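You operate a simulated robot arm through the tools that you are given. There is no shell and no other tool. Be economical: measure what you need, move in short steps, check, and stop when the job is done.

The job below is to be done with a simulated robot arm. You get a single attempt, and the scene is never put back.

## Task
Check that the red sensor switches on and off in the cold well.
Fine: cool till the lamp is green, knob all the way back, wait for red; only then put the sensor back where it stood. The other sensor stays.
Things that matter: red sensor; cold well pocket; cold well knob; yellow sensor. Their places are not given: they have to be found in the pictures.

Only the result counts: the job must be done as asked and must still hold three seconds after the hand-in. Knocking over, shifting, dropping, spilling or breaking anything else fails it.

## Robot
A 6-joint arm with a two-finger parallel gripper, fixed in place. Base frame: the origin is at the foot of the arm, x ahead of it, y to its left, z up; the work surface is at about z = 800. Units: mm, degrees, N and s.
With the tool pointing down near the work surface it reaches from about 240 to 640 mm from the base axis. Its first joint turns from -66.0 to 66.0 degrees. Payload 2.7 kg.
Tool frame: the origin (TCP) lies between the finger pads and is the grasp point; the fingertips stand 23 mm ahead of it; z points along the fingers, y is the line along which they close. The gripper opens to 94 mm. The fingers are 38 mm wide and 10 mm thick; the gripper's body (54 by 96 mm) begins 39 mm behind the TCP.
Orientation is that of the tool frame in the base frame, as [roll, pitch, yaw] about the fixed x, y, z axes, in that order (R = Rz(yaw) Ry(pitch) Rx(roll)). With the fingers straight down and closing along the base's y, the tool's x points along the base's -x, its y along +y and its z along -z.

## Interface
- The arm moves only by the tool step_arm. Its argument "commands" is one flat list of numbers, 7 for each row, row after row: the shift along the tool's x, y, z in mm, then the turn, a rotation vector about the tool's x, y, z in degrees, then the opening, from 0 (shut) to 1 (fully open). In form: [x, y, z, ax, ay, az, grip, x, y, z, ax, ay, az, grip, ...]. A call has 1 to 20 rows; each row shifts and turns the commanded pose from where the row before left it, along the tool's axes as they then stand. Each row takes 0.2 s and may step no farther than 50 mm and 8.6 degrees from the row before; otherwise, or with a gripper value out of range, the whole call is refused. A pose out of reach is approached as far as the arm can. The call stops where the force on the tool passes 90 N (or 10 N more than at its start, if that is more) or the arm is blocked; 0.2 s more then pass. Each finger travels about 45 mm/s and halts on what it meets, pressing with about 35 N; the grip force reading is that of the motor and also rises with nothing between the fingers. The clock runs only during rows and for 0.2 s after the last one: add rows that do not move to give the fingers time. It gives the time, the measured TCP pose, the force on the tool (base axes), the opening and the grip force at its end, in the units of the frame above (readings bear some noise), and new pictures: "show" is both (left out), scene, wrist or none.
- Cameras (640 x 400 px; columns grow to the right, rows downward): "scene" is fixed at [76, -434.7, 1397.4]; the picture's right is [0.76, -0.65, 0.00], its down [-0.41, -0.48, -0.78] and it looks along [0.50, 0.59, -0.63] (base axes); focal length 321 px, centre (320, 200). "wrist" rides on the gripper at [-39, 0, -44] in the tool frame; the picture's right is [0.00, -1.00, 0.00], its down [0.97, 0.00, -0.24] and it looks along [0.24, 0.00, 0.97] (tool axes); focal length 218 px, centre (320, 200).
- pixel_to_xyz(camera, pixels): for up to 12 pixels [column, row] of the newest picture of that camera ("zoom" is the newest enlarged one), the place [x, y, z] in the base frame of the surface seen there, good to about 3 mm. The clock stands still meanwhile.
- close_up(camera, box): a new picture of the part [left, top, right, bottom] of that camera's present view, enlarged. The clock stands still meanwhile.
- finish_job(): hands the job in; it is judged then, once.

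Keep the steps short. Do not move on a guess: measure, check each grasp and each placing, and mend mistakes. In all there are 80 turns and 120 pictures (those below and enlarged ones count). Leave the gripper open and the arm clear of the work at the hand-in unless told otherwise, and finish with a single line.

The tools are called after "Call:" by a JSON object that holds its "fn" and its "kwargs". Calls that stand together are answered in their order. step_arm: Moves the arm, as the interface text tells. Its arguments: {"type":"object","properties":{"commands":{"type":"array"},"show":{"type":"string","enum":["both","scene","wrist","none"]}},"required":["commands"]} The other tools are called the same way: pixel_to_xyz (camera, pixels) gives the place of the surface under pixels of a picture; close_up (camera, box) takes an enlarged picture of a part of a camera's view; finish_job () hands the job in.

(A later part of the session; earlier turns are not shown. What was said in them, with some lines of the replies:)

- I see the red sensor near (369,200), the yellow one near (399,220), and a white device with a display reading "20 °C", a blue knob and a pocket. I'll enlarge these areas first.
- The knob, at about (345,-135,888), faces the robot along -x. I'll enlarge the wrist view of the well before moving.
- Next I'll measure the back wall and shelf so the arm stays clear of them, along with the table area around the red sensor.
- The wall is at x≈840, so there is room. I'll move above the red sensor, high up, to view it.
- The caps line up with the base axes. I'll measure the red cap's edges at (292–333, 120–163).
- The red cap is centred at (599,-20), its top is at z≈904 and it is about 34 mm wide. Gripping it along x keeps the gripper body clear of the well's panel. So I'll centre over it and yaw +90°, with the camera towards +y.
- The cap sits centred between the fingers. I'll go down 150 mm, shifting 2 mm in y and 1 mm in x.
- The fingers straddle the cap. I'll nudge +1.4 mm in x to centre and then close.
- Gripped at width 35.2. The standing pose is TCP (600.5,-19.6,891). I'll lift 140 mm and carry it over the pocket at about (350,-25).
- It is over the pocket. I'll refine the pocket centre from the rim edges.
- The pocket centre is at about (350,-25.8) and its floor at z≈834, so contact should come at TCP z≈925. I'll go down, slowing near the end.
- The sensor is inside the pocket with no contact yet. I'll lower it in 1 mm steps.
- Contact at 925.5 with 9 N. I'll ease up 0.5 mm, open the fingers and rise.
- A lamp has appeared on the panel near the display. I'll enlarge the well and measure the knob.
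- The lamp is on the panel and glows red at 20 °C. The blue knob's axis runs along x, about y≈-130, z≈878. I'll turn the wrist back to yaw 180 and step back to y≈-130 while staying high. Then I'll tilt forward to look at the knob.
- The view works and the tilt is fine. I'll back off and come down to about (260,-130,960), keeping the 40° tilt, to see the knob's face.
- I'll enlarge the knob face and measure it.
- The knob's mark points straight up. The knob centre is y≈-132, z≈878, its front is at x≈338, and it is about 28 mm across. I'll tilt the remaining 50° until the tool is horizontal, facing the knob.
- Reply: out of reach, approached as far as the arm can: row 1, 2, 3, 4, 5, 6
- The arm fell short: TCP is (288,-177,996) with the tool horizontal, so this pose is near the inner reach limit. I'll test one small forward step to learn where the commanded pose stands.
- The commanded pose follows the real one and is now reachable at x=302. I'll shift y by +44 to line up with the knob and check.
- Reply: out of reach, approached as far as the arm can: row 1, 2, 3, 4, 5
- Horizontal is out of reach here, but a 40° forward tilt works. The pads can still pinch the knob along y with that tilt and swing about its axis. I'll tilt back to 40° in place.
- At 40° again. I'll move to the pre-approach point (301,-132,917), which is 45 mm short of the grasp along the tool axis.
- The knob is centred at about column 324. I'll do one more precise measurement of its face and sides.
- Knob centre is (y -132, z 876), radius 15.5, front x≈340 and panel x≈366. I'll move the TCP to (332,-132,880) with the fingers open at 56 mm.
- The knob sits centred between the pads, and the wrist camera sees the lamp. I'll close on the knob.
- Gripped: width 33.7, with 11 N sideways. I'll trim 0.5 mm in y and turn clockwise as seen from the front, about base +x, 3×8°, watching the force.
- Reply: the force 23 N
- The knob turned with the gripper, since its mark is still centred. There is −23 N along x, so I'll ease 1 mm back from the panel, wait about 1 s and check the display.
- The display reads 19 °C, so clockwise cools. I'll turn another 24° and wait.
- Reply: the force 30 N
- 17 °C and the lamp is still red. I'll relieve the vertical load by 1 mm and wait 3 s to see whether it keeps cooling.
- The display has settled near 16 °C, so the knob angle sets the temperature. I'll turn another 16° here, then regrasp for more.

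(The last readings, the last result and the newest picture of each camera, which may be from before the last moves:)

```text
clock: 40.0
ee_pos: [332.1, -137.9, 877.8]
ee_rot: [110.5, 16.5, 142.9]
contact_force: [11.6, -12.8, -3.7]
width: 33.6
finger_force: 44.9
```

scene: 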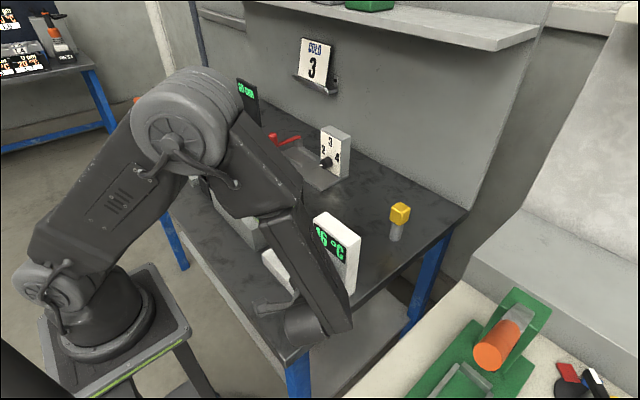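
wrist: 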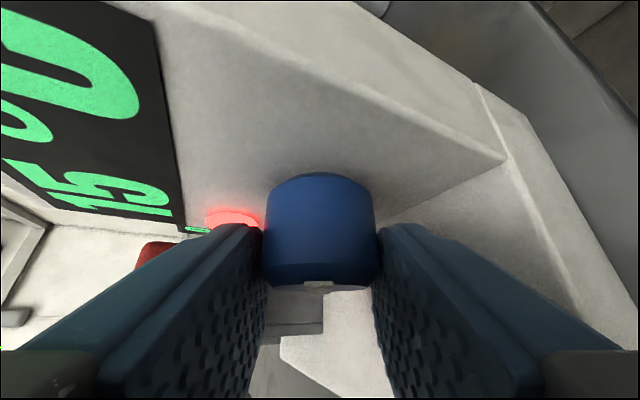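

15 °C. To regrasp, I'll open slightly to 40 mm, retract 28 mm straight out along −x and check.

Call:
{"fn": "step_arm", "kwargs": {"commands": [0, 0, 0, 0, 0, 0, 0.42, 0, 0, 0, 0, 0, 0, 0.42, 0, 0, 0, 0, 0, 0, 0.42, 10.7, 0, -9.05, 0, 0, 0, 0.42, 10.7, 0, -9.05, 0, 0, 0, 0.42, 0, 0, 0, 0, 0, 0, 0.42]}}

```text
clock: 41.4
ee_pos: [304.4, -135.8, 878.7]
ee_rot: [110.5, 16.3, 142.9]
contact_force: [0.7, -0.9, -0.6]
width: 39.6
finger_force: 0.1
```

scene: 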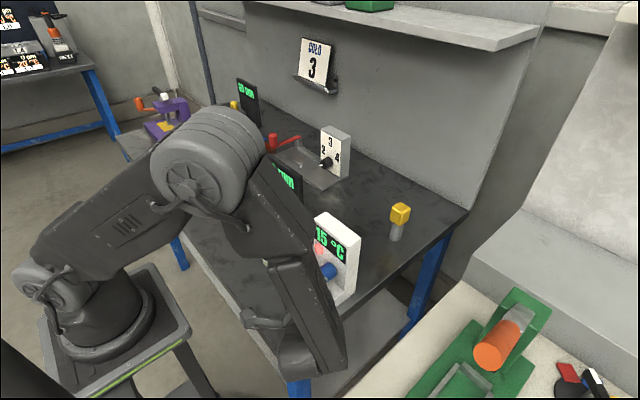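
wrist: 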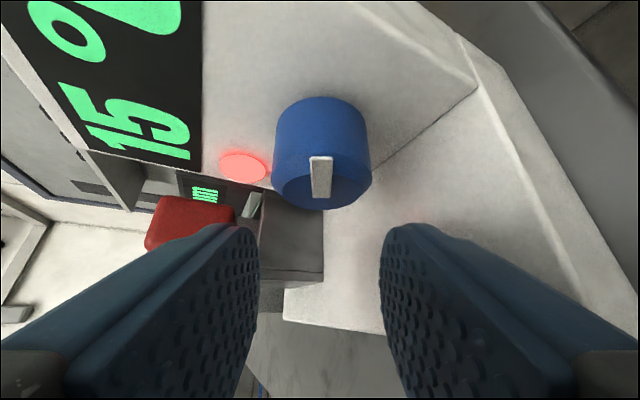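

The knob held its angle. I'll swing back 112°, to −48°, while clear of the knob.

Call:
{"fn": "step_arm", "kwargs": {"commands": [0, 0.6, 0, 6.1, 0, -5.16, 0.42, 0, 0.6, 0, 6.1, 0, -5.16, 0.42, 0, 0.6, 0, 6.1, 0, -5.16, 0.42, 0, 0.6, 0, 6.1, 0, -5.16, 0.42, 0, 0.6, 0, 6.1, 0, -5.16, 0.42, 0, 0.6, 0, 6.1, 0, -5.16, 0.42, 0, 0.6, 0, 6.1, 0, -5.16, 0.42, 0, 0.6, 0, 6.1, 0, -5.16, 0.42, 0, 0, 0, 0, 0, 0, 0.42]}}

```text
clock: 43.4
ee_pos: [304.8, -133.2, 882.1]
ee_rot: [-180.0, 40.1, -179.8]
contact_force: [-0.4, 0.0, 0.0]
width: 39.5
finger_force: 0.0
```

scene: 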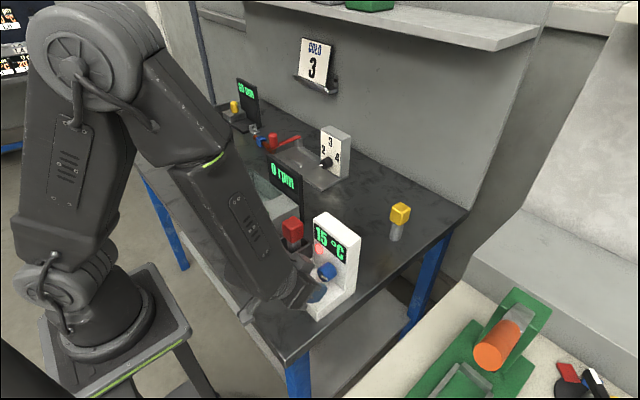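
wrist: 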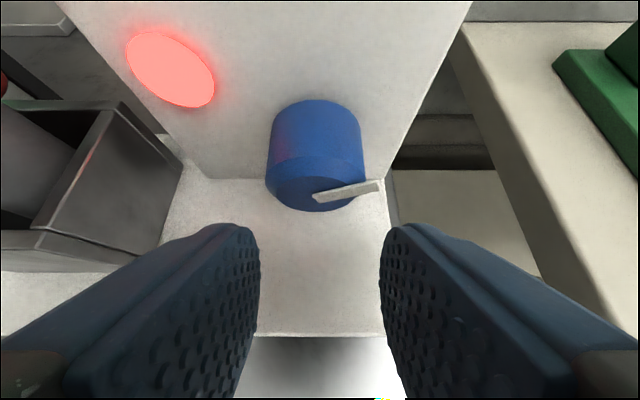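

The pointer bar sticks out slightly past the knob rim at about 64°, so the pads must not land on it. I'll regrasp at +24° swing with the bar 40° from centre: rotate +24° while retracted, then advance 28 mm.

Call:
{"fn": "step_arm", "kwargs": {"commands": [0, 0.3, 0, -6.1, 0, 5.16, 0.42, 0, -0.7, 0, -6.1, 0, 5.16, 0.42, 0, -0.7, 0, -6.1, 0, 5.16, 0.42, 0, 0, 0, 0, 0, 0, 0.42], "show": "wrist"}}

```text
clock: 44.4
ee_pos: [304.6, -135.0, 879.6]
ee_rot: [149.7, 36.1, 161.1]
contact_force: [0.4, 0.0, -0.3]
width: 39.5
finger_force: 0.0
```

wrist: 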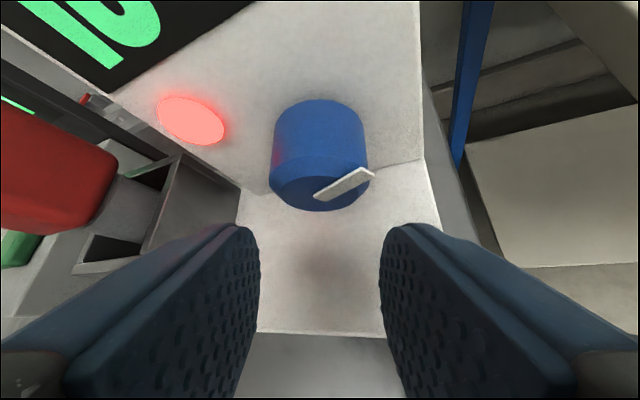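

Knob centred at column 320 with the bar between the pads. I'll advance 28 mm with the opening a little wider, then close.

Call:
{"fn": "step_arm", "kwargs": {"commands": [0, 0, 0, 0, 0, 0, 0.48, -10.7, 0, 9.05, 0, 0, 0, 0.48, -10.7, 0, 9.05, 0, 0, 0, 0.48, 0, 0, 0, 0, 0, 0, 0.2, 0, 0, 0, 0, 0, 0, 0.2, 0, 0, 0, 0, 0, 0, 0.2], "show": "wrist"}}

```text
clock: 45.8
ee_pos: [333.1, -135.2, 881.0]
ee_rot: [149.6, 36.1, 161.1]
contact_force: [2.4, 9.2, 5.9]
width: 33.3
finger_force: 45.2
```

wrist: 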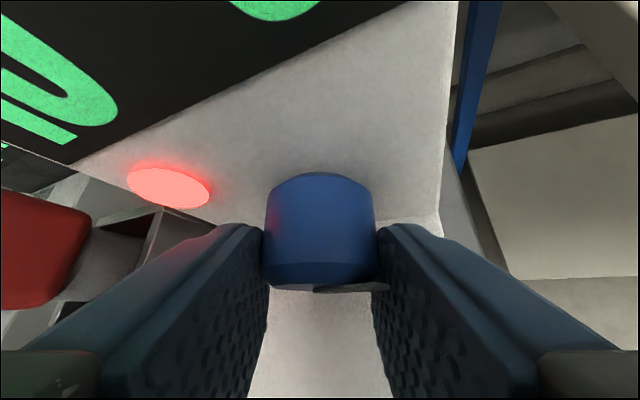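

Gripped at 33.3 mm, the same as before. I'll turn +40° in 5 rows.

Call:
{"fn": "step_arm", "kwargs": {"commands": [0, -0.7, 0, -6.1, 0, 5.16, 0.2, 0, -0.7, 0, -6.1, 0, 5.16, 0.2, 0, -0.7, 0, -6.1, 0, 5.16, 0.2, 0, -0.7, 0, -6.1, 0, 5.16, 0.2, 0, -0.7, 0, -6.1, 0, 5.16, 0.2, 0, 0, 0, 0, 0, 0, 0.2, 0, 0, 0, 0, 0, 0, 0.2, 0, 0, 0, 0, 0, 0, 0.2, 0, 0, 0, 0, 0, 0, 0.2], "show": "wrist"}}

```text
clock: 47.8
ee_pos: [332.8, -138.7, 877.2]
ee_rot: [110.8, 16.4, 142.9]
contact_force: [-1.0, -1.7, -23.1]
width: 33.0
finger_force: 45.4
```

wrist: 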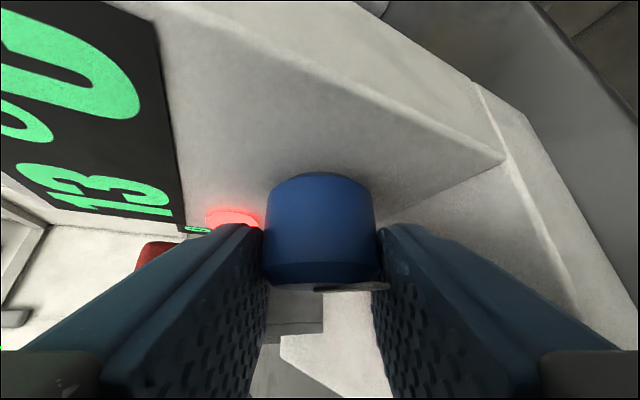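

13 °C and falling. I'll release, retract 28 mm and swing back 96°, to −32°.

Call:
{"fn": "step_arm", "kwargs": {"commands": [0, 0, 0, 0, 0, 0, 0.42, 0, 0, 0, 0, 0, 0, 0.42, 0, 0, 0, 0, 0, 0, 0.42, 10.7, 0, -9.05, 0, 0, 0, 0.42, 10.7, 0, -9.05, 0, 0, 0, 0.42, 0, 0.7, 0, 6.1, 0, -5.16, 0.42, 0, 0.7, 0, 6.1, 0, -5.16, 0.42, 0, 0.7, 0, 6.1, 0, -5.16, 0.42, 0, 0.7, 0, 6.1, 0, -5.16, 0.42, 0, 0.7, 0, 6.1, 0, -5.16, 0.42, 0, 0.7, 0, 6.1, 0, -5.16, 0.42, 0, 0.7, 0, 6.1, 0, -5.16, 0.42, 0, 0.7, 0, 6.1, 0, -5.16, 0.42, 0, 0, 0, 0, 0, 0, 0.42], "show": "wrist"}}

Call:
{"fn": "step_arm", "kwargs": {"commands": [0, 0.7, 0, 6.1, 0, -5.16, 0.42, 0, 0.7, 0, 6.1, 0, -5.16, 0.42, 0, 0.7, 0, 6.1, 0, -5.16, 0.42, 0, 0.7, 0, 6.1, 0, -5.16, 0.42, 0, 0, 0, 0, 0, 0, 0.42]}}

```text
clock: 50.8
ee_pos: [304.6, -131.4, 882.7]
ee_rot: [179.9, 40.1, -179.9]
contact_force: [-1.1, 0.3, -0.3]
width: 39.2
finger_force: 0.0
```

wrist: 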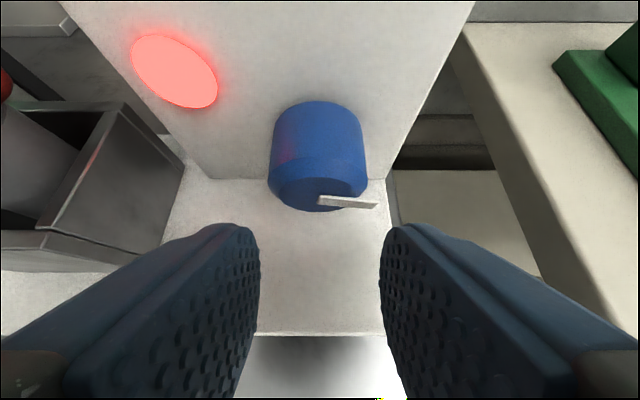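

```text
clock: 52.0
ee_pos: [287.9, -174.8, 984.8]
ee_rot: [-150.3, 31.4, -161.1]
contact_force: [-0.4, -0.1, 0.1]
width: 39.2
finger_force: 0.0
out of reach, approached as far as the arm can: row 1, 2, 3, 4
```

scene: 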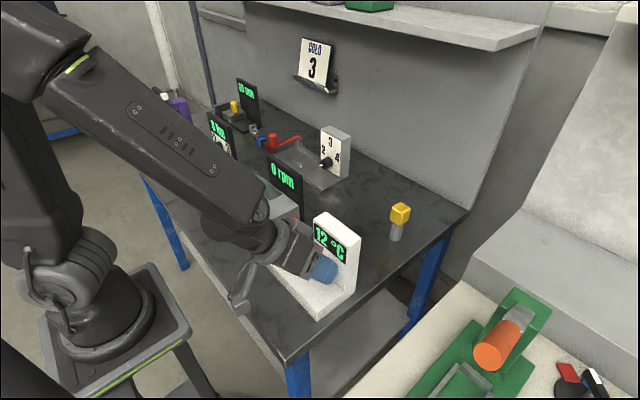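
wrist: 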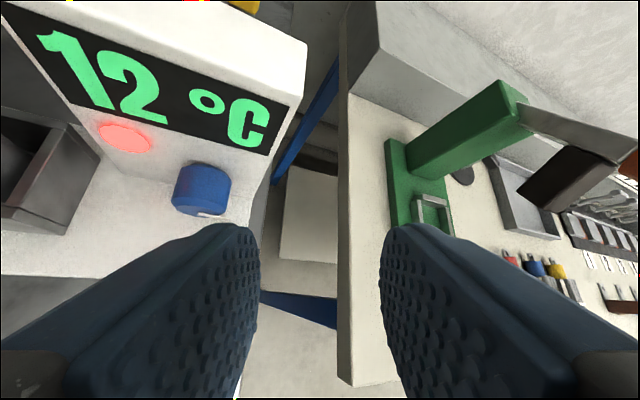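

Swings below 0° are out of reach in that retracted pose; the arm fell short but hit nothing. The display reads 12 °C. A 30° tilt with radial retraction should keep the wrist farther out, so I'll reduce the tilt by 10° here first.

Call:
{"fn": "step_arm", "kwargs": {"commands": [0, 0, 0, 0, 5, 0, 0.42, 0, 0, 0, 0, 5, 0, 0.42, 0, 0, 0, 0, 0, 0, 0.42], "show": "none"}}

```text
clock: 52.8
ee_pos: [306.6, -175.9, 981.5]
ee_rot: [-144.1, 25.2, -162.7]
contact_force: [-0.3, -0.3, 0.3]
width: 39.2
finger_force: 0.0
out of reach, approached as far as the arm can: row 1
```

Tilt is now 30° at −32° swing. I'll move halfway to the point above the knob.

Call:
{"fn": "step_arm", "kwargs": {"commands": [-4.1, 23.2, 5.5, 0, 0, 0, 0.42, -4.1, 23.2, 5.5, 0, 0, 0, 0.42, 0, 0, 0, 0, 0, 0, 0.42], "show": "none"}}

```text
clock: 53.6
ee_pos: [319.4, -139.1, 953.5]
ee_rot: [-144.3, 25.3, -162.7]
contact_force: [-1.0, -0.4, -0.5]
width: 39.8
finger_force: 0.1
```

Reached cleanly. I'll do the other half.

Call:
{"fn": "step_arm", "kwargs": {"commands": [-4.1, 23.2, 5.5, 0, 0, 0, 0.42, -4.1, 23.2, 5.5, 0, 0, 0, 0.48, 0, 0, 0, 0, 0, 0, 0.48]}}

```text
clock: 54.4
ee_pos: [332.1, -102.6, 921.3]
ee_rot: [-144.3, 25.2, -162.8]
contact_force: [-1.1, -0.1, 0.3]
width: 45.0
finger_force: 0.0
```

scene: 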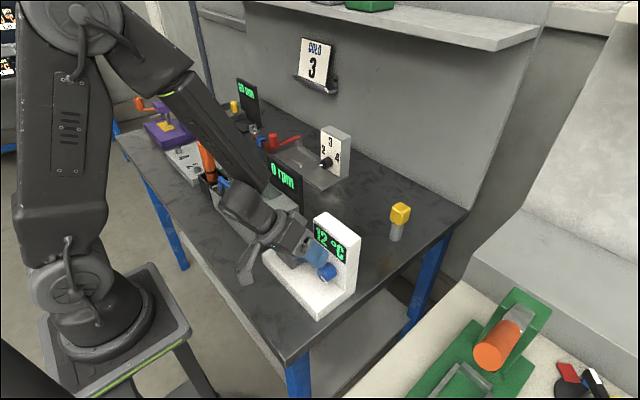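
wrist: 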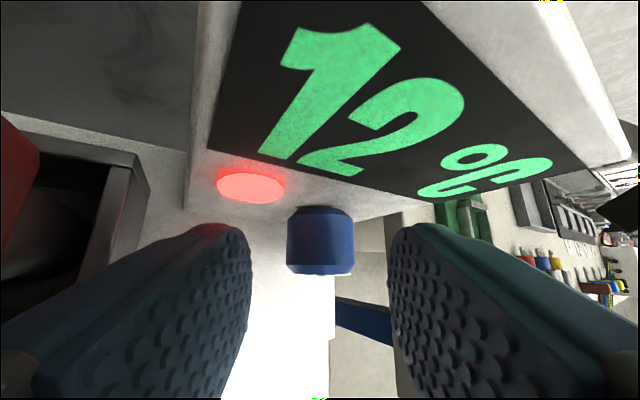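

The knob is centred between the pads at column 320. I'll move in radially 49 mm and close.

Call:
{"fn": "step_arm", "kwargs": {"commands": [8.2, 0, 14.1, 0, 0, 0, 0.48, 8.2, 0, 14.1, 0, 0, 0, 0.48, 8.1, 0, 14.2, 0, 0, 0, 0.48, 0, 0, 0, 0, 0, 0, 0.48], "show": "wrist"}}

```text
clock: 55.4
ee_pos: [333.5, -129.6, 880.8]
ee_rot: [-144.2, 25.4, -162.8]
contact_force: [0.0, -0.4, -0.4]
width: 44.9
finger_force: 0.0
```

wrist: 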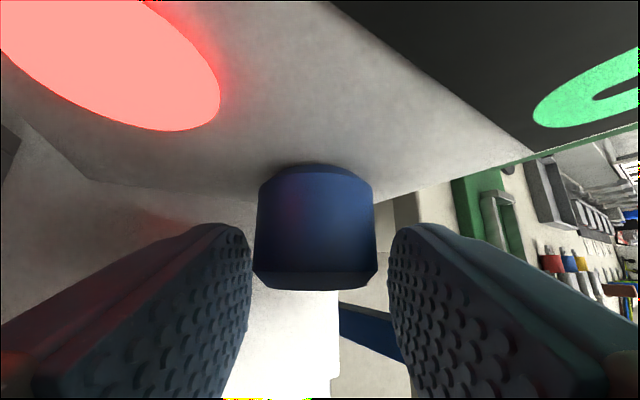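

Slightly off by about 1 mm. I'll shift, close, then turn clockwise 32°.

Call:
{"fn": "step_arm", "kwargs": {"commands": [0, 1, 0, 0, 0, 0, 0.48, 0, 0, 0, 0, 0, 0, 0.2, 0, 0, 0, 0, 0, 0, 0.2, 0, 0, 0, 0, 0, 0, 0.2, 0, -0.7, 0, -6.93, 0, 4, 0.2, 0, -0.7, 0, -6.93, 0, 4, 0.2, 0, -0.7, 0, -6.93, 0, 4, 0.2, 0, -0.7, 0, -6.93, 0, 4, 0.2, 0, 0, 0, 0, 0, 0, 0.2], "show": "wrist"}}

```text
clock: 57.4
ee_pos: [333.1, -131.5, 882.2]
ee_rot: [179.7, 30.1, 179.9]
contact_force: [5.5, 2.0, -15.2]
width: 33.6
finger_force: 44.8
```

wrist: 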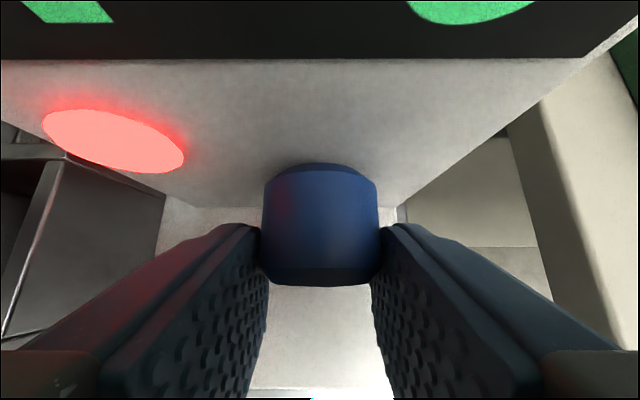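

Good. I'll continue clockwise another 32°.

Call:
{"fn": "step_arm", "kwargs": {"commands": [0, -0.7, 0, -6.93, 0, 4, 0.2, 0, -0.7, 0, -6.93, 0, 4, 0.2, 0, -0.7, 0, -6.93, 0, 4, 0.2, 0, -0.7, 0, -6.93, 0, 4, 0.2, 0, 0, 0, 0, 0, 0, 0.2, 0, 0, 0, 0, 0, 0, 0.2], "show": "wrist"}}

```text
clock: 58.8
ee_pos: [331.7, -135.4, 880.4]
ee_rot: [144.1, 25.0, 163.0]
contact_force: [-5.4, -13.4, -14.3]
width: 33.0
finger_force: 45.1
```

wrist: 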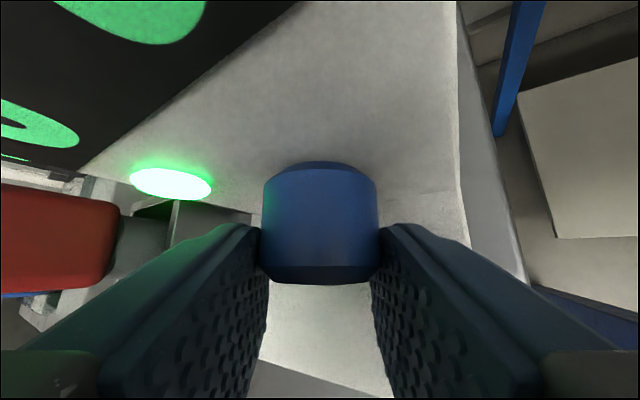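

The lamp is green. I'll turn the knob back counter-clockwise now, first 64° in this grip.

Call:
{"fn": "step_arm", "kwargs": {"commands": [0, 0.7, 0, 6.93, 0, -4, 0.2, 0, 0.7, 0, 6.93, 0, -4, 0.2, 0, 0.7, 0, 6.93, 0, -4, 0.2, 0, 0.7, 0, 6.93, 0, -4, 0.2, 0, 0.7, 0, 6.93, 0, -4, 0.2, 0, 0.7, 0, 6.93, 0, -4, 0.2, 0, 0.7, 0, 6.93, 0, -4, 0.2, 0, 0.7, 0, 6.93, 0, -4, 0.2, 0, 0, 0, 0, 0, 0, 0.2], "show": "wrist"}}

```text
clock: 60.8
ee_pos: [331.8, -129.0, 881.5]
ee_rot: [-144.3, 25.0, -162.9]
contact_force: [-13.8, 3.6, -1.6]
width: 33.3
finger_force: 45.2
```

wrist: 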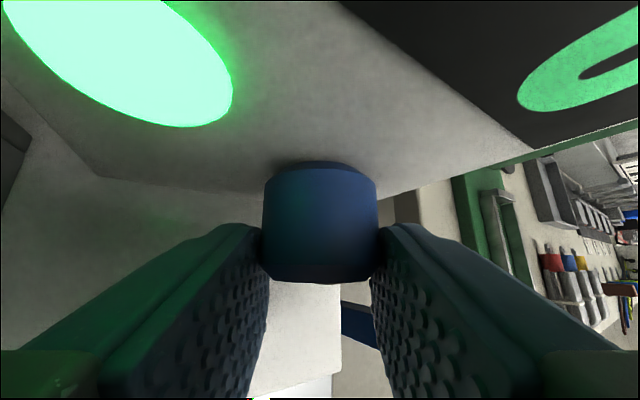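

I'll release, retract radially 49 mm and swing to +32°, staying 54 mm from the knob axis.

Call:
{"fn": "step_arm", "kwargs": {"commands": [0, 0, 0, 0, 0, 0, 0.48, 0, 0, 0, 0, 0, 0, 0.48, 0, 0, 0, 0, 0, 0, 0.48, -8.2, 0, -14.1, 0, 0, 0, 0.48, -8.2, 0, -14.1, 0, 0, 0, 0.48, -8.1, 0, -14.2, 0, 0, 0, 0.48, 0.26, -7.5, 0.46, -6.93, 0, 4, 0.48, 0.26, -7.5, 0.46, -6.93, 0, 4, 0.48, 0.26, -7.5, 0.46, -6.93, 0, 4, 0.48, 0.26, -7.5, 0.46, -6.93, 0, 4, 0.48, 0.26, -7.5, 0.46, -6.93, 0, 4, 0.48, 0.26, -7.5, 0.46, -6.93, 0, 4, 0.48, 0.26, -7.5, 0.46, -6.93, 0, 4, 0.48, 0.26, -7.5, 0.46, -6.93, 0, 4, 0.48, 0, 0, 0, 0, 0, 0, 0.48]}}

```text
clock: 64.0
ee_pos: [331.9, -160.5, 921.9]
ee_rot: [143.9, 25.2, 163.1]
contact_force: [-0.2, -0.4, -0.4]
width: 45.1
finger_force: 0.1
```

scene: 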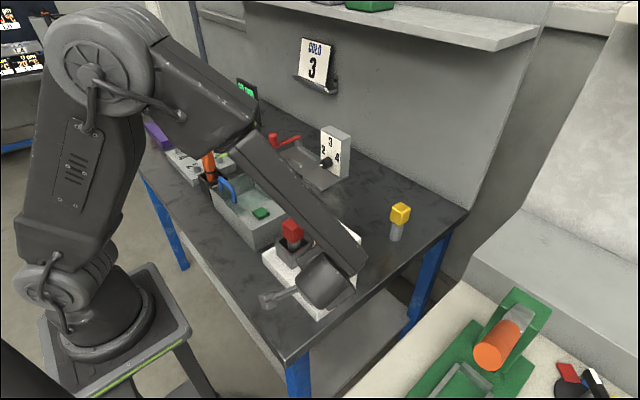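
wrist: 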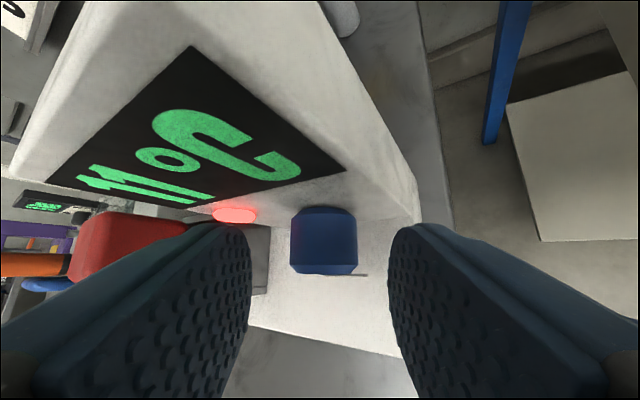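

Already 11 °C and red again; the knob still has to go all the way back. I'll swing on to +64° with the opening cut to 40 mm and check centring.

Call:
{"fn": "step_arm", "kwargs": {"commands": [0.26, -7.5, 0.46, -6.93, 0, 4, 0.42, 0.26, -7.5, 0.46, -6.93, 0, 4, 0.42, 0.26, -7.5, 0.46, -6.93, 0, 4, 0.42, 0.26, -7.5, 0.46, -6.93, 0, 4, 0.42, 0, 0, 0, 0, 0, 0, 0.42]}}

```text
clock: 65.2
ee_pos: [333.4, -181.2, 900.3]
ee_rot: [112.7, 12.7, 152.6]
contact_force: [-0.4, -0.3, 0.2]
width: 39.5
finger_force: 0.0
```

scene: 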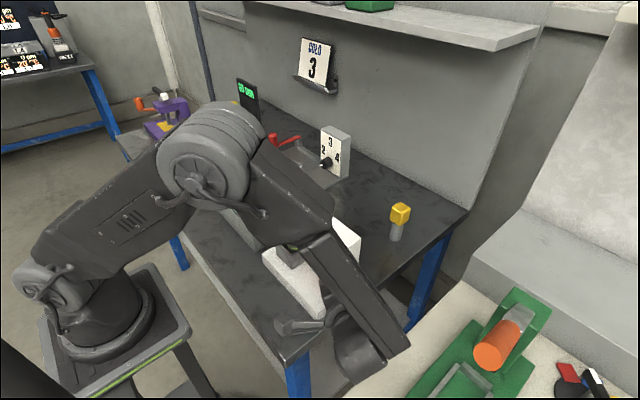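
wrist: 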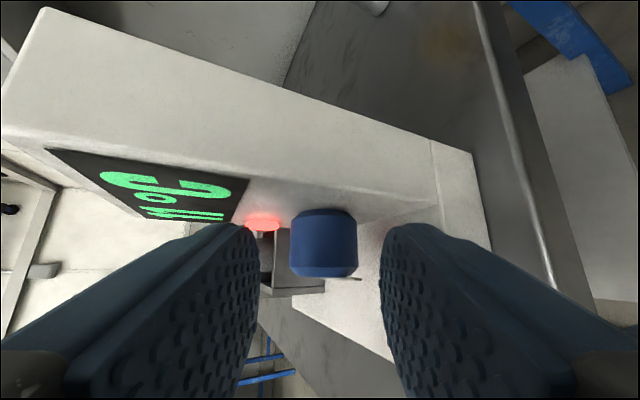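

The knob is centred within 1 mm. I'll move in radially 49 mm, slowly, then close.

Call:
{"fn": "step_arm", "kwargs": {"commands": [8.2, 0, 14.1, 0, 0, 0, 0.42, 8.2, -0.3, 14.1, 0, 0, 0, 0.42, 4.1, 0, 7.1, 0, 0, 0, 0.42, 4, 0, 7.1, 0, 0, 0, 0.42, 0, 0, 0, 0, 0, 0, 0.2, 0, 0, 0, 0, 0, 0, 0.2, 0, 0, 0, 0, 0, 0, 0.2], "show": "wrist"}}

```text
clock: 66.8
ee_pos: [331.5, -136.0, 878.1]
ee_rot: [112.9, 12.7, 152.7]
contact_force: [-0.6, -9.7, -19.7]
width: 33.4
finger_force: 45.8
```

wrist: 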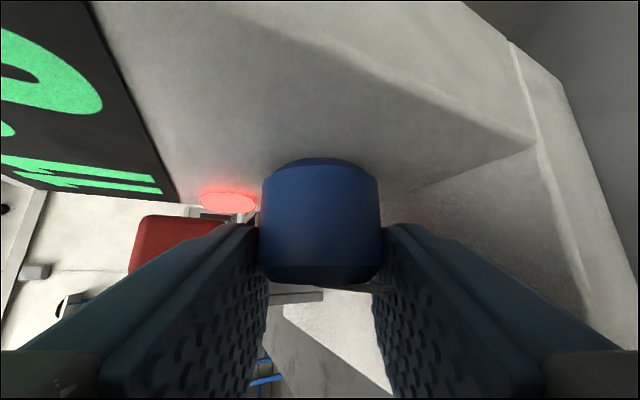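

Gripped at 33.4. I'll turn counter-clockwise 96°, from +64° to −32°.

Call:
{"fn": "step_arm", "kwargs": {"commands": [0, 0.7, 0, 6.93, 0, -4, 0.2, 0, 0.7, 0, 6.93, 0, -4, 0.2, 0, 0.7, 0, 6.93, 0, -4, 0.2, 0, 0.7, 0, 6.93, 0, -4, 0.2, 0, 0.7, 0, 6.93, 0, -4, 0.2, 0, 0.7, 0, 6.93, 0, -4, 0.2, 0, 0.7, 0, 6.93, 0, -4, 0.2, 0, 0.7, 0, 6.93, 0, -4, 0.2, 0, 0, 0, 0, 0, 0, 0.2], "show": "none"}}

Call:
{"fn": "step_arm", "kwargs": {"commands": [0, 0.7, 0, 6.93, 0, -4, 0.2, 0, 0.7, 0, 6.93, 0, -4, 0.2, 0, 0.7, 0, 6.93, 0, -4, 0.2, 0, 0.7, 0, 6.93, 0, -4, 0.2, 0, 0, 0, 0, 0, 0, 0.2], "show": "wrist"}}

```text
clock: 68.8
ee_pos: [331.0, -130.8, 881.9]
ee_rot: [-179.9, 30.2, 180.0]
contact_force: [0.5, -15.0, -23.0]
width: 33.1
finger_force: 45.6
```

```text
clock: 70.0
ee_pos: [331.6, -133.3, 890.2]
ee_rot: [-168.7, 29.3, -173.8]
contact_force: [-3.3, 44.8, -12.4]
width: 39.5
finger_force: 22.9
out of reach, approached as far as the arm can: row 2, 3, 4
```

wrist: 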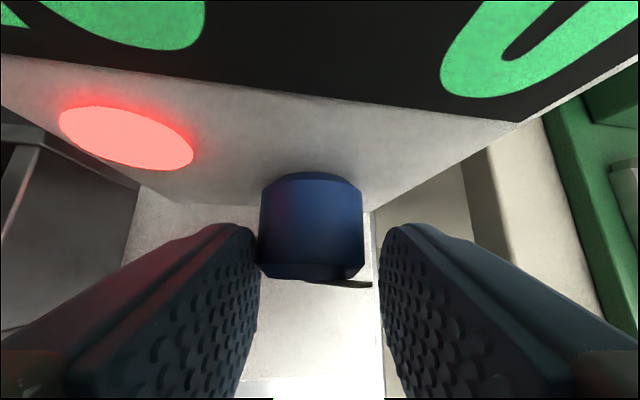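

The arm met a joint limit at about −11° swing and the grip loosened, with 45 N sideways. I'll open the fingers, shift 2 mm to relieve the load and retract radially.

Call:
{"fn": "step_arm", "kwargs": {"commands": [0, 0, 0, 0, 0, 0, 0.5, 0, 1.5, 0, 0, 0, 0, 0.5, 0, 0, 0, 0, 0, 0, 0.5, -8.2, 0, -14.1, 0, 0, 0, 0.5, -8.2, 0, -14.1, 0, 0, 0, 0.5, -5, 0, -8.7, 0, 0, 0, 0.5, 0, 0, 0, 0, 0, 0, 0.5]}}

```text
clock: 71.6
ee_pos: [329.7, -126.5, 919.8]
ee_rot: [-168.6, 29.2, -173.9]
contact_force: [0.5, -0.9, 0.5]
width: 47.1
finger_force: 0.1
out of reach, approached as far as the arm can: row 5, 6
```

scene: 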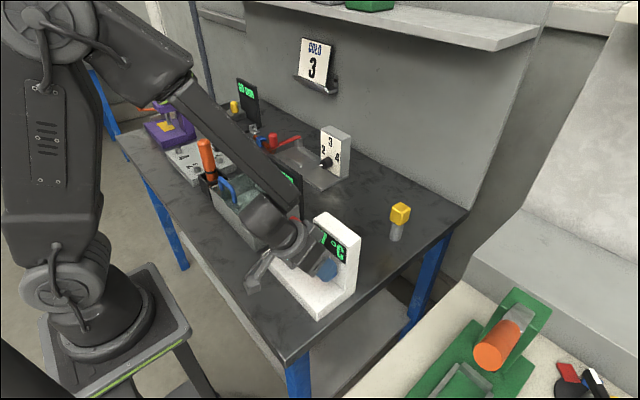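
wrist: 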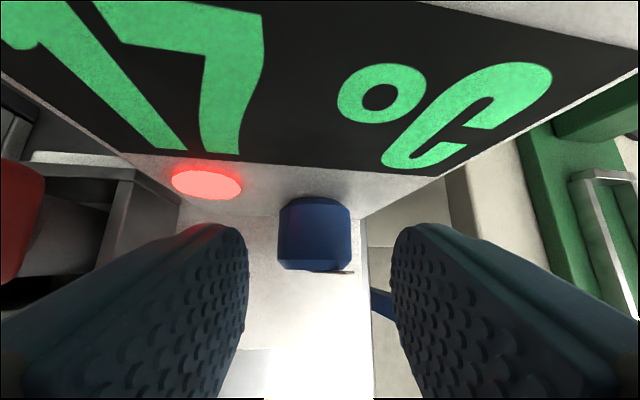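

17 °C and rising; the pointer bar is at about +38°. I'll swing to +48° about the knob axis, moving out a little, then regrasp for the last turn back.

Call:
{"fn": "step_arm", "kwargs": {"commands": [0.21, -6.1, 0.37, -6.93, 0, 4, 0.48, 0.21, -6.1, 0.37, -6.93, 0, 4, 0.48, -2.3, -6.5, -4, -6.93, 0, 4, 0.48, -2.3, -7, -4, -6.93, 0, 4, 0.48, 0.26, -7.5, 0.46, -6.93, 0, 4, 0.48, 0.26, -7.5, 0.46, -6.93, 0, 4, 0.48, 0.26, -7.5, 0.46, -6.93, 0, 4, 0.48, 0.15, -4, 0.2, -3.9, 0, 2.25, 0.48, 0, 0, 0, 0, 0, 0, 0.48], "show": "wrist"}}

```text
clock: 73.6
ee_pos: [333.5, -174.0, 920.2]
ee_rot: [125.5, 18.8, 156.3]
contact_force: [0.3, 1.2, -0.3]
width: 45.3
finger_force: 0.0
```

wrist: 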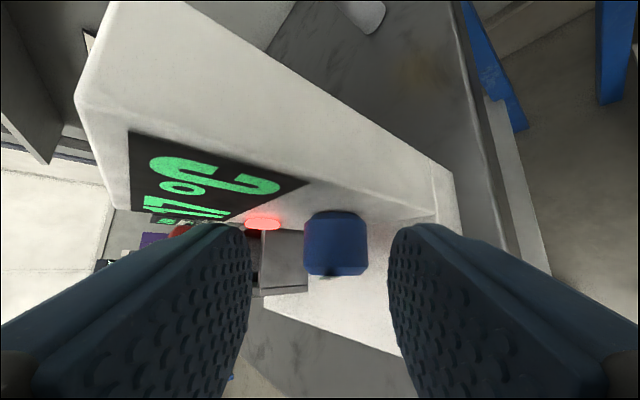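

The pads are 7 mm off centre. I'll shift −7 mm in tool y, then move in radially about 55 mm and check before closing.

Call:
{"fn": "step_arm", "kwargs": {"commands": [0, -7, 0, 0, 0, 0, 0.46, 9.3, 0, 16.1, 0, 0, 0, 0.46, 9.3, 0, 16.1, 0, 0, 0, 0.46, 4.6, 0, 8, 0, 0, 0, 0.46, 4.4, 0, 7.8, 0, 0, 0, 0.46, 0, 0, 0, 0, 0, 0, 0.46], "show": "wrist"}}

```text
clock: 75.0
ee_pos: [333.0, -135.8, 880.1]
ee_rot: [125.6, 18.7, 156.4]
contact_force: [-0.7, 0.7, 0.7]
width: 43.3
finger_force: 0.1
```

wrist: 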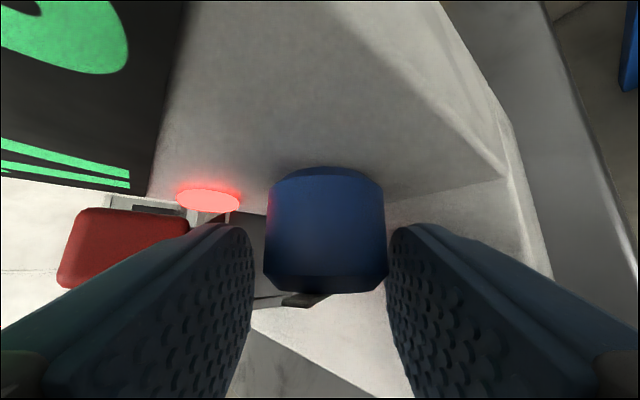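

Good. I'll close and turn counter-clockwise 24° first, reading the force.

Call:
{"fn": "step_arm", "kwargs": {"commands": [0, -1, 0, 0, 0, 0, 0.46, 0, 0, 0, 0, 0, 0, 0.2, 0, 0, 0, 0, 0, 0, 0.2, 0, 0, 0, 0, 0, 0, 0.2, 0, 0.7, 0, 6.93, 0, -4, 0.2, 0, 0.7, 0, 6.93, 0, -4, 0.2, 0, 0.7, 0, 6.93, 0, -4, 0.2, 0, 0, 0, 0, 0, 0, 0.2], "show": "wrist"}}

```text
clock: 76.8
ee_pos: [333.9, -134.7, 880.3]
ee_rot: [150.3, 26.9, 166.0]
contact_force: [-5.8, -3.8, 7.8]
width: 33.3
finger_force: 44.7
```

wrist: 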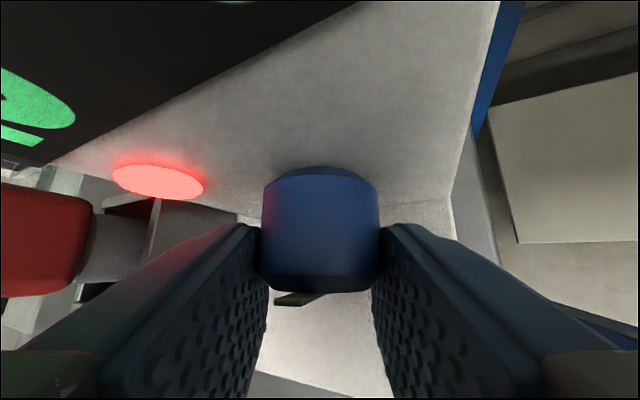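

I'll continue 16° more and compare the bar's place in the grip.

Call:
{"fn": "step_arm", "kwargs": {"commands": [0, 0.7, 0, 6.93, 0, -4, 0.2, 0, 0.7, 0, 6.93, 0, -4, 0.2, 0, 0, 0, 0, 0, 0, 0.2], "show": "wrist"}}

```text
clock: 77.6
ee_pos: [333.6, -132.8, 881.2]
ee_rot: [167.9, 29.8, 174.3]
contact_force: [-4.6, -2.7, 3.0]
width: 33.0
finger_force: 45.3
```

wrist: 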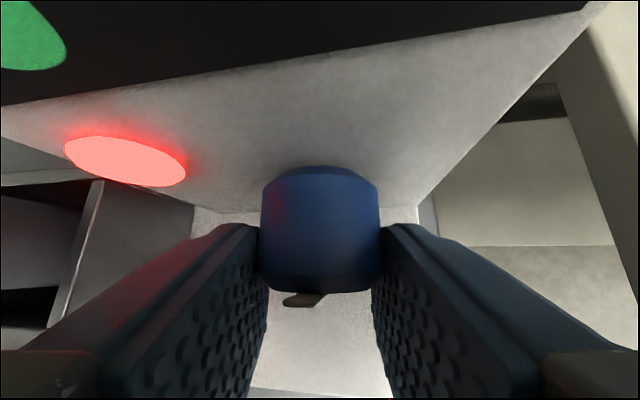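

The bar shifted within the grip (column 295→305), so the knob is slipping against its stop. One more 8° will confirm this.

Call:
{"fn": "step_arm", "kwargs": {"commands": [0, 0.7, 0, 6.93, 0, -4, 0.2, 0, 0, 0, 0, 0, 0, 0.2], "show": "wrist"}}

```text
clock: 78.2
ee_pos: [333.6, -133.2, 880.0]
ee_rot: [177.2, 30.2, 178.9]
contact_force: [1.6, 3.1, -1.5]
width: 33.4
finger_force: 44.9
```

wrist: 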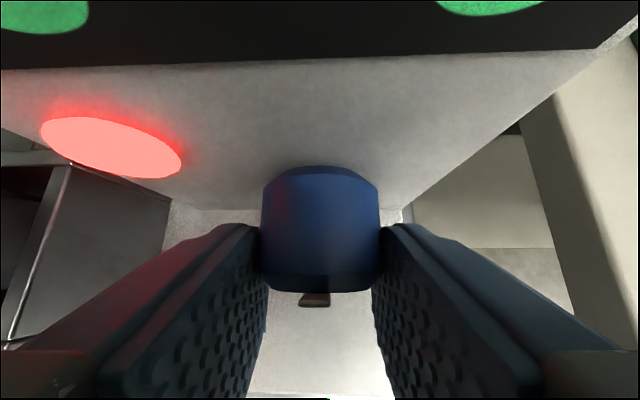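

It is at the stop: the bar moved again relative to the grip and points straight up. I'll release and retract upward.

Call:
{"fn": "step_arm", "kwargs": {"commands": [0, 0, 0, 0, 0, 0, 0.5, 0, 0, 0, 0, 0, 0, 0.5, 0, 0, 0, 0, 0, 0, 0.5, -7.5, 0, -13, 0, 0, 0, 0.5, -10, 0, -17.3, 0, 0, 0, 0.5, -12.5, 0, -21.6, 0, 0, 0, 0.5, -15, 0, -26, 0, 0, 0, 0.5, -15, 0, -26, 0, 0, 0, 0.5, 0, 0, 0, 0, 0, 0, 0.5]}}

Call:
{"fn": "close_up", "kwargs": {"camera": "wrist", "box": [180, 200, 420, 350]}}

```text
clock: 80.2
ee_pos: [333.4, -138.3, 1000.5]
ee_rot: [177.1, 30.2, 178.8]
contact_force: [0.6, 0.1, -0.3]
width: 47.2
finger_force: 0.0
```

scene: 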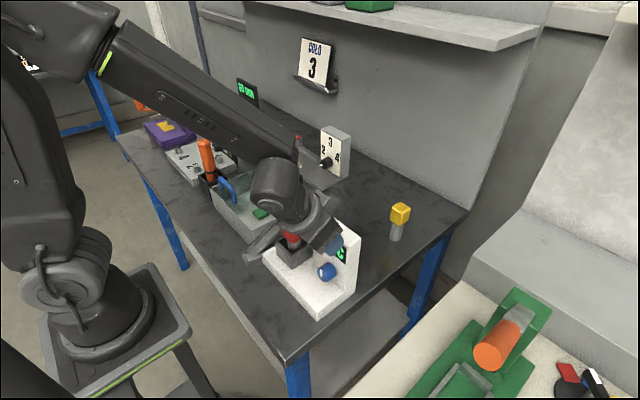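
wrist: 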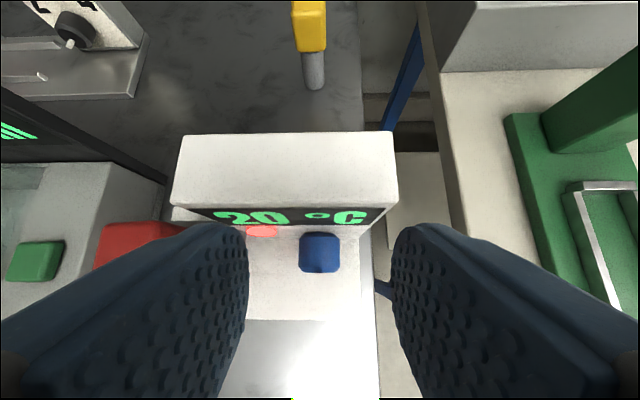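

```text
2.67 times, centred on (300, 275) of wrist
```

zoom: 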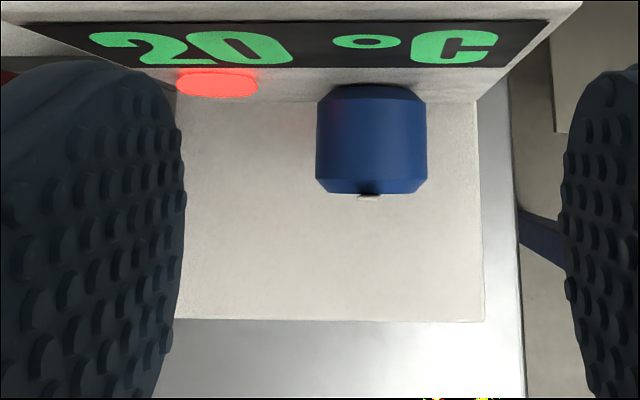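

20 °C, the lamp is red and the knob mark points up. Now I'll return the sensor: lift, level the tool, and yaw to −90°.

Call:
{"fn": "step_arm", "kwargs": {"commands": [-15, 0, -26, 0, 0, 0, 0.8, -20, 0, -34.6, 2.25, 0, -1.3, 0.8, 0, 0, 0, 0, 7.5, 0, 0.8, 0, 0, 0, 0, 7.5, 0, 0.8, 0, 0, 0, 0, 7.5, 0, 0.8, 0, 0, 0, 0, 7.7, 0, 0.8, 0, 0, 0, 0, 0, -8.2, 0.8, 0, 0, 0, 0, 0, -8.2, 0.8, 0, 0, 0, 0, 0, -8.2, 0.8, 0, 0, 0, 0, 0, -8.2, 0.8, 0, 0, 0, 0, 0, -8.2, 0.8, 0, 0, 0, 0, 0, -8.2, 0.8, 0, 0, 0, 0, 0, -8.2, 0.8, 0, 0, 0, 0, 0, -8.2, 0.8, 0, 0, 0, 0, 0, -8.2, 0.8, 0, 0, 0, 0, 0, -8.2, 0.8, 0, 0, 0, 0, 0, -8, 0.8, 0, 0, 0, 0, 0, 0, 0.8], "show": "none"}}

```text
clock: 84.0
ee_pos: [332.3, -140.6, 1071.6]
ee_rot: [-179.9, -0.1, -89.6]
contact_force: [0.1, 0.0, -0.1]
width: 75.3
finger_force: 0.1
```

Level. I'll move over the sensor in the pocket, at about (351,-25), and look.

Call:
{"fn": "step_arm", "kwargs": {"commands": [-28.9, -4.7, 0, 0, 0, 0.4, 0.8, -28.9, -4.7, 0, 0, 0, 0, 0.8, -28.9, -4.7, 0, 0, 0, 0, 0.8, -28.9, -4.7, 0, 0, 0, 0, 0.8, 0, 0, 0, 0, 0, 0, 0.8]}}

Call:
{"fn": "close_up", "kwargs": {"camera": "scene", "box": [260, 200, 380, 320]}}

```text
clock: 85.2
ee_pos: [353.1, -23.3, 1071.4]
ee_rot: [179.9, -0.1, -90.1]
contact_force: [0.8, 0.1, -0.5]
width: 75.2
finger_force: 0.0
```

scene: 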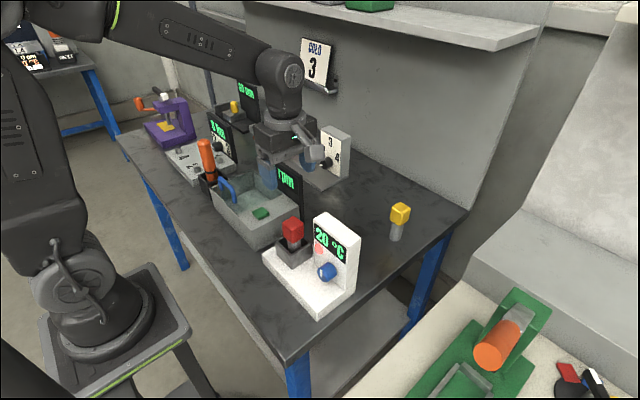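
wrist: 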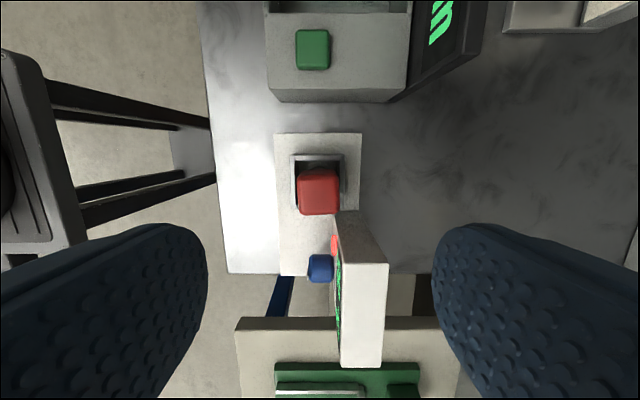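

```text
3.33 times, centred on (320, 260) of scene
```

zoom: 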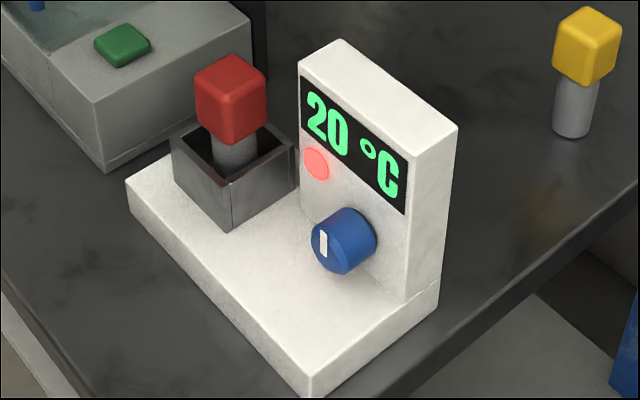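

The knob mark matches the start picture, the display shows 20 °C and the lamp is red. I'll go down onto the cap at (351,-24.7,926) and close.

Call:
{"fn": "step_arm", "kwargs": {"commands": [1.4, 2, 40, 0, 0, 0, 0.8, 0, 0, 40, 0, 0, 0, 0.8, 0, 0, 35, 0, 0, 0, 0.8, 0, 0, 20, 0, 0, 0, 0.8, 0, 0, 10, 0, 0, 0, 0.8, 0, 0, 0, 0, 0, 0, 0.8, 0, 0, 0, 0, 0, 0, 0.5, 0, 0, 0, 0, 0, 0, 0.25, 0, 0, 0, 0, 0, 0, 0.25, 0, 0, 0, 0, 0, 0, 0.25, 0, 0, 0, 0, 0, 0, 0.25], "show": "wrist"}}

```text
clock: 87.6
ee_pos: [351.0, -26.3, 925.3]
ee_rot: [-180.0, -0.2, -90.1]
contact_force: [0.7, -0.3, 0.5]
width: 35.5
finger_force: 35.3
```

wrist: 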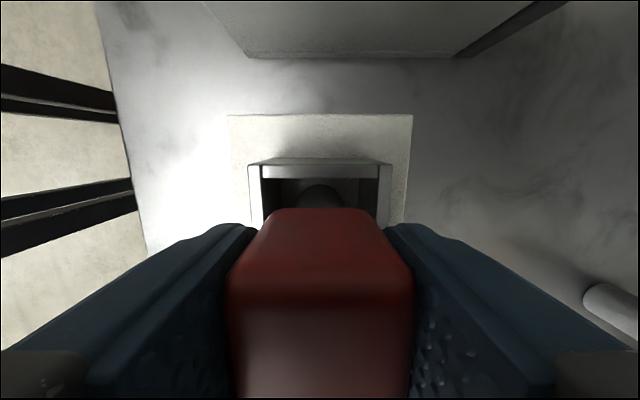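

Gripped at 35.5, with the cap about 1 mm further to +y in the grip than at first. I'll lift 105 mm and carry it back above (600.6,-21).

Call:
{"fn": "step_arm", "kwargs": {"commands": [0, 0, -15, 0, 0, 0, 0.25, 0, 0, -30, 0, 0, 0, 0.25, 0, 0, -30, 0, 0, 0, 0.25, 0, 0, -30, 0, 0, 0, 0.25, 0, -15, 0, 0, 0, 0, 0.25, 0, -30, 0, 0, 0, 0, 0.25, 0, -30, 0, 0, 0, 0, 0.25, -1, -30, 0, 0, 0, 0, 0.25, -1, -30, 0, 0, 0, 0, 0.25, -1, -30, 0, 0, 0, 0, 0.25, -1, -30, 0, 0, 0, 0, 0.25, -1, -30, 0, 0, 0, 0, 0.25, 0, -15, 0, 0, 0, 0, 0.25, 0, -9.6, 0, 0, 0, 0, 0.25, 0, 0, 0, 0, 0, 0, 0.25], "show": "none"}}

```text
clock: 90.8
ee_pos: [599.4, -22.6, 1030.0]
ee_rot: [-180.0, -0.2, -90.1]
contact_force: [0.2, 0.1, -1.4]
width: 35.4
finger_force: 35.2
```

At (599.4,-22.6). I'll correct by about 1 mm and go down to z≈894, then take slow steps.

Call:
{"fn": "step_arm", "kwargs": {"commands": [-1.2, -0.8, 40, 0, 0, 0, 0.25, 0, 0, 40, 0, 0, 0, 0.25, 0, 0, 35, 0, 0, 0, 0.25, 0, 0, 15, 0, 0, 0, 0.25, 0, 0, 6, 0, 0, 0, 0.25, 0, 0, 0, 0, 0, 0, 0.25]}}

```text
clock: 92.2
ee_pos: [600.7, -22.9, 895.7]
ee_rot: [-179.8, -0.2, -90.1]
contact_force: [-0.3, -0.2, -0.7]
width: 35.5
finger_force: 34.9
```

scene: 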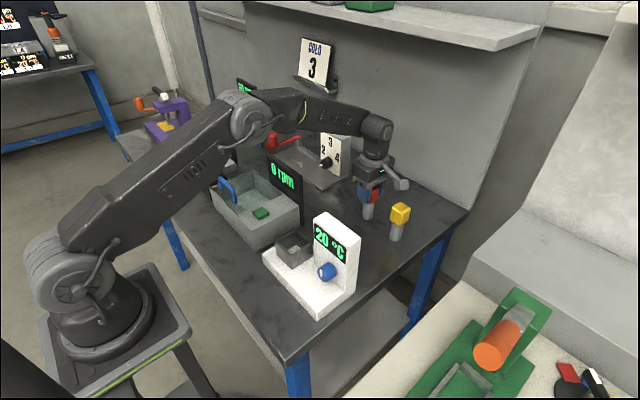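
wrist: 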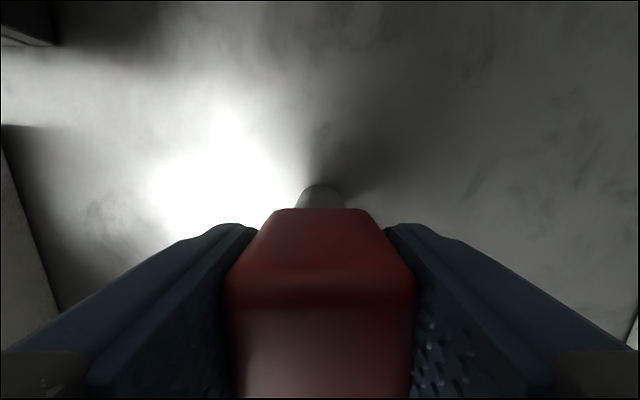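

I'll correct y by +1.8 mm and lower in 1 mm steps until contact.

Call:
{"fn": "step_arm", "kwargs": {"commands": [-1.8, 0, 1, 0, 0, 0, 0.25, 0, 0, 1, 0, 0, 0, 0.25, 0, 0, 1, 0, 0, 0, 0.25, 0, 0, 0, 0, 0, 0, 0.25], "show": "none"}}

```text
clock: 93.2
ee_pos: [600.2, -21.6, 892.7]
ee_rot: [-180.0, -0.4, -90.1]
contact_force: [0.5, 0.1, -0.4]
width: 35.7
finger_force: 34.7
```

Call:
{"fn": "step_arm", "kwargs": {"commands": [0, 0, 1, 0, 0, 0, 0.25, 0, 0, 0, 0, 0, 0, 0.25], "show": "none"}}

Call:
{"fn": "step_arm", "kwargs": {"commands": [0, 0, 0.7, 0, 0, 0, 0.25, 0, 0, 0, 0, 0, 0, 0.25], "show": "none"}}

```text
clock: 93.8
ee_pos: [599.3, -20.9, 889.1]
ee_rot: [-179.8, -0.2, -90.1]
contact_force: [0.3, -0.1, -1.4]
width: 35.3
finger_force: 34.6
```

```text
clock: 94.4
ee_pos: [600.1, -20.4, 890.5]
ee_rot: [-180.0, -0.2, -90.1]
contact_force: [-0.9, 1.3, 4.2]
width: 35.6
finger_force: 34.8
```

There is light contact of 4 N. I'll open, rise and look from above.

Call:
{"fn": "step_arm", "kwargs": {"commands": [0, 0, 0, 0, 0, 0, 0.5, 0, 0, 0, 0, 0, 0, 0.9, 0, 0, 0, 0, 0, 0, 1, 0, 0, 0, 0, 0, 0, 1, 0, 0, 0, 0, 0, 0, 1, 0, 0, -20, 0, 0, 0, 1, 0, 0, -40, 0, 0, 0, 1, 0, 0, -40, 0, 0, 0, 1, 0, 0, -49, 0, 0, 0, 1, 0, 0, 0, 0, 0, 0, 1]}}

Call:
{"fn": "pixel_to_xyz", "kwargs": {"camera": "wrist", "pixels": [[321, 188], [307, 188], [336, 188], [321, 174], [321, 202], [321, 284]]}}

Call:
{"fn": "close_up", "kwargs": {"camera": "scene", "box": [340, 170, 430, 250]}}

```text
clock: 96.6
ee_pos: [599.7, -17.2, 1041.0]
ee_rot: [180.0, -0.1, -90.0]
contact_force: [0.3, -0.1, 0.1]
width: 94.0
finger_force: 0.1
```

scene: 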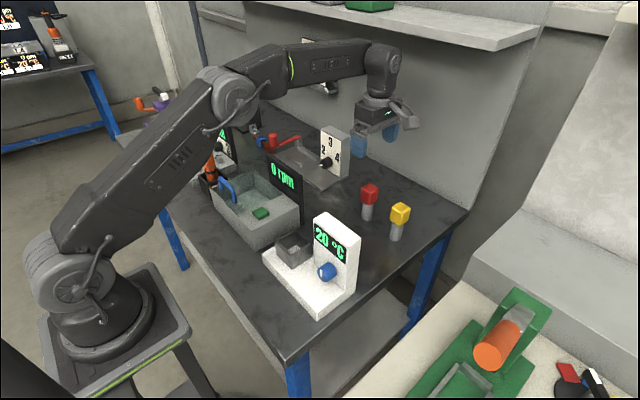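
wrist: 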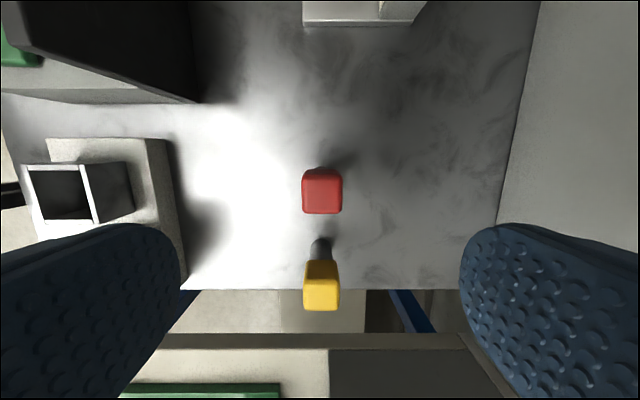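

```text
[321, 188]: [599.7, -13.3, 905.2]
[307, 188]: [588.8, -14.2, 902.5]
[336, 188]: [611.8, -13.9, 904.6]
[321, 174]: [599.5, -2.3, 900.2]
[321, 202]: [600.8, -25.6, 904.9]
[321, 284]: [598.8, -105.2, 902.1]
```

```text
5.00 times, centred on (385, 210) of scene
```

zoom: 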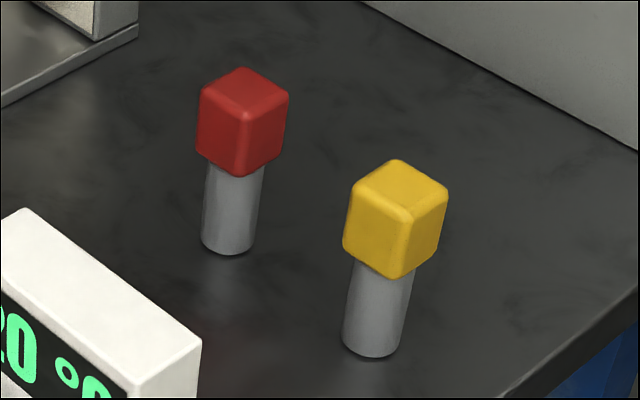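

The close-up matches the first one: the red sensor stands in the same place to the pixel and the yellow one has not moved. The pocket is empty, the display reads 20 °C, the knob is back, and the gripper is open and clear. I'm handing in.

Call:
{"fn": "finish_job", "kwargs": {}}

```text
The job is handed in.
```

The red sensor switched to green when cooled and back to red with the knob fully back, then was returned to where it stood; the yellow sensor was not touched.
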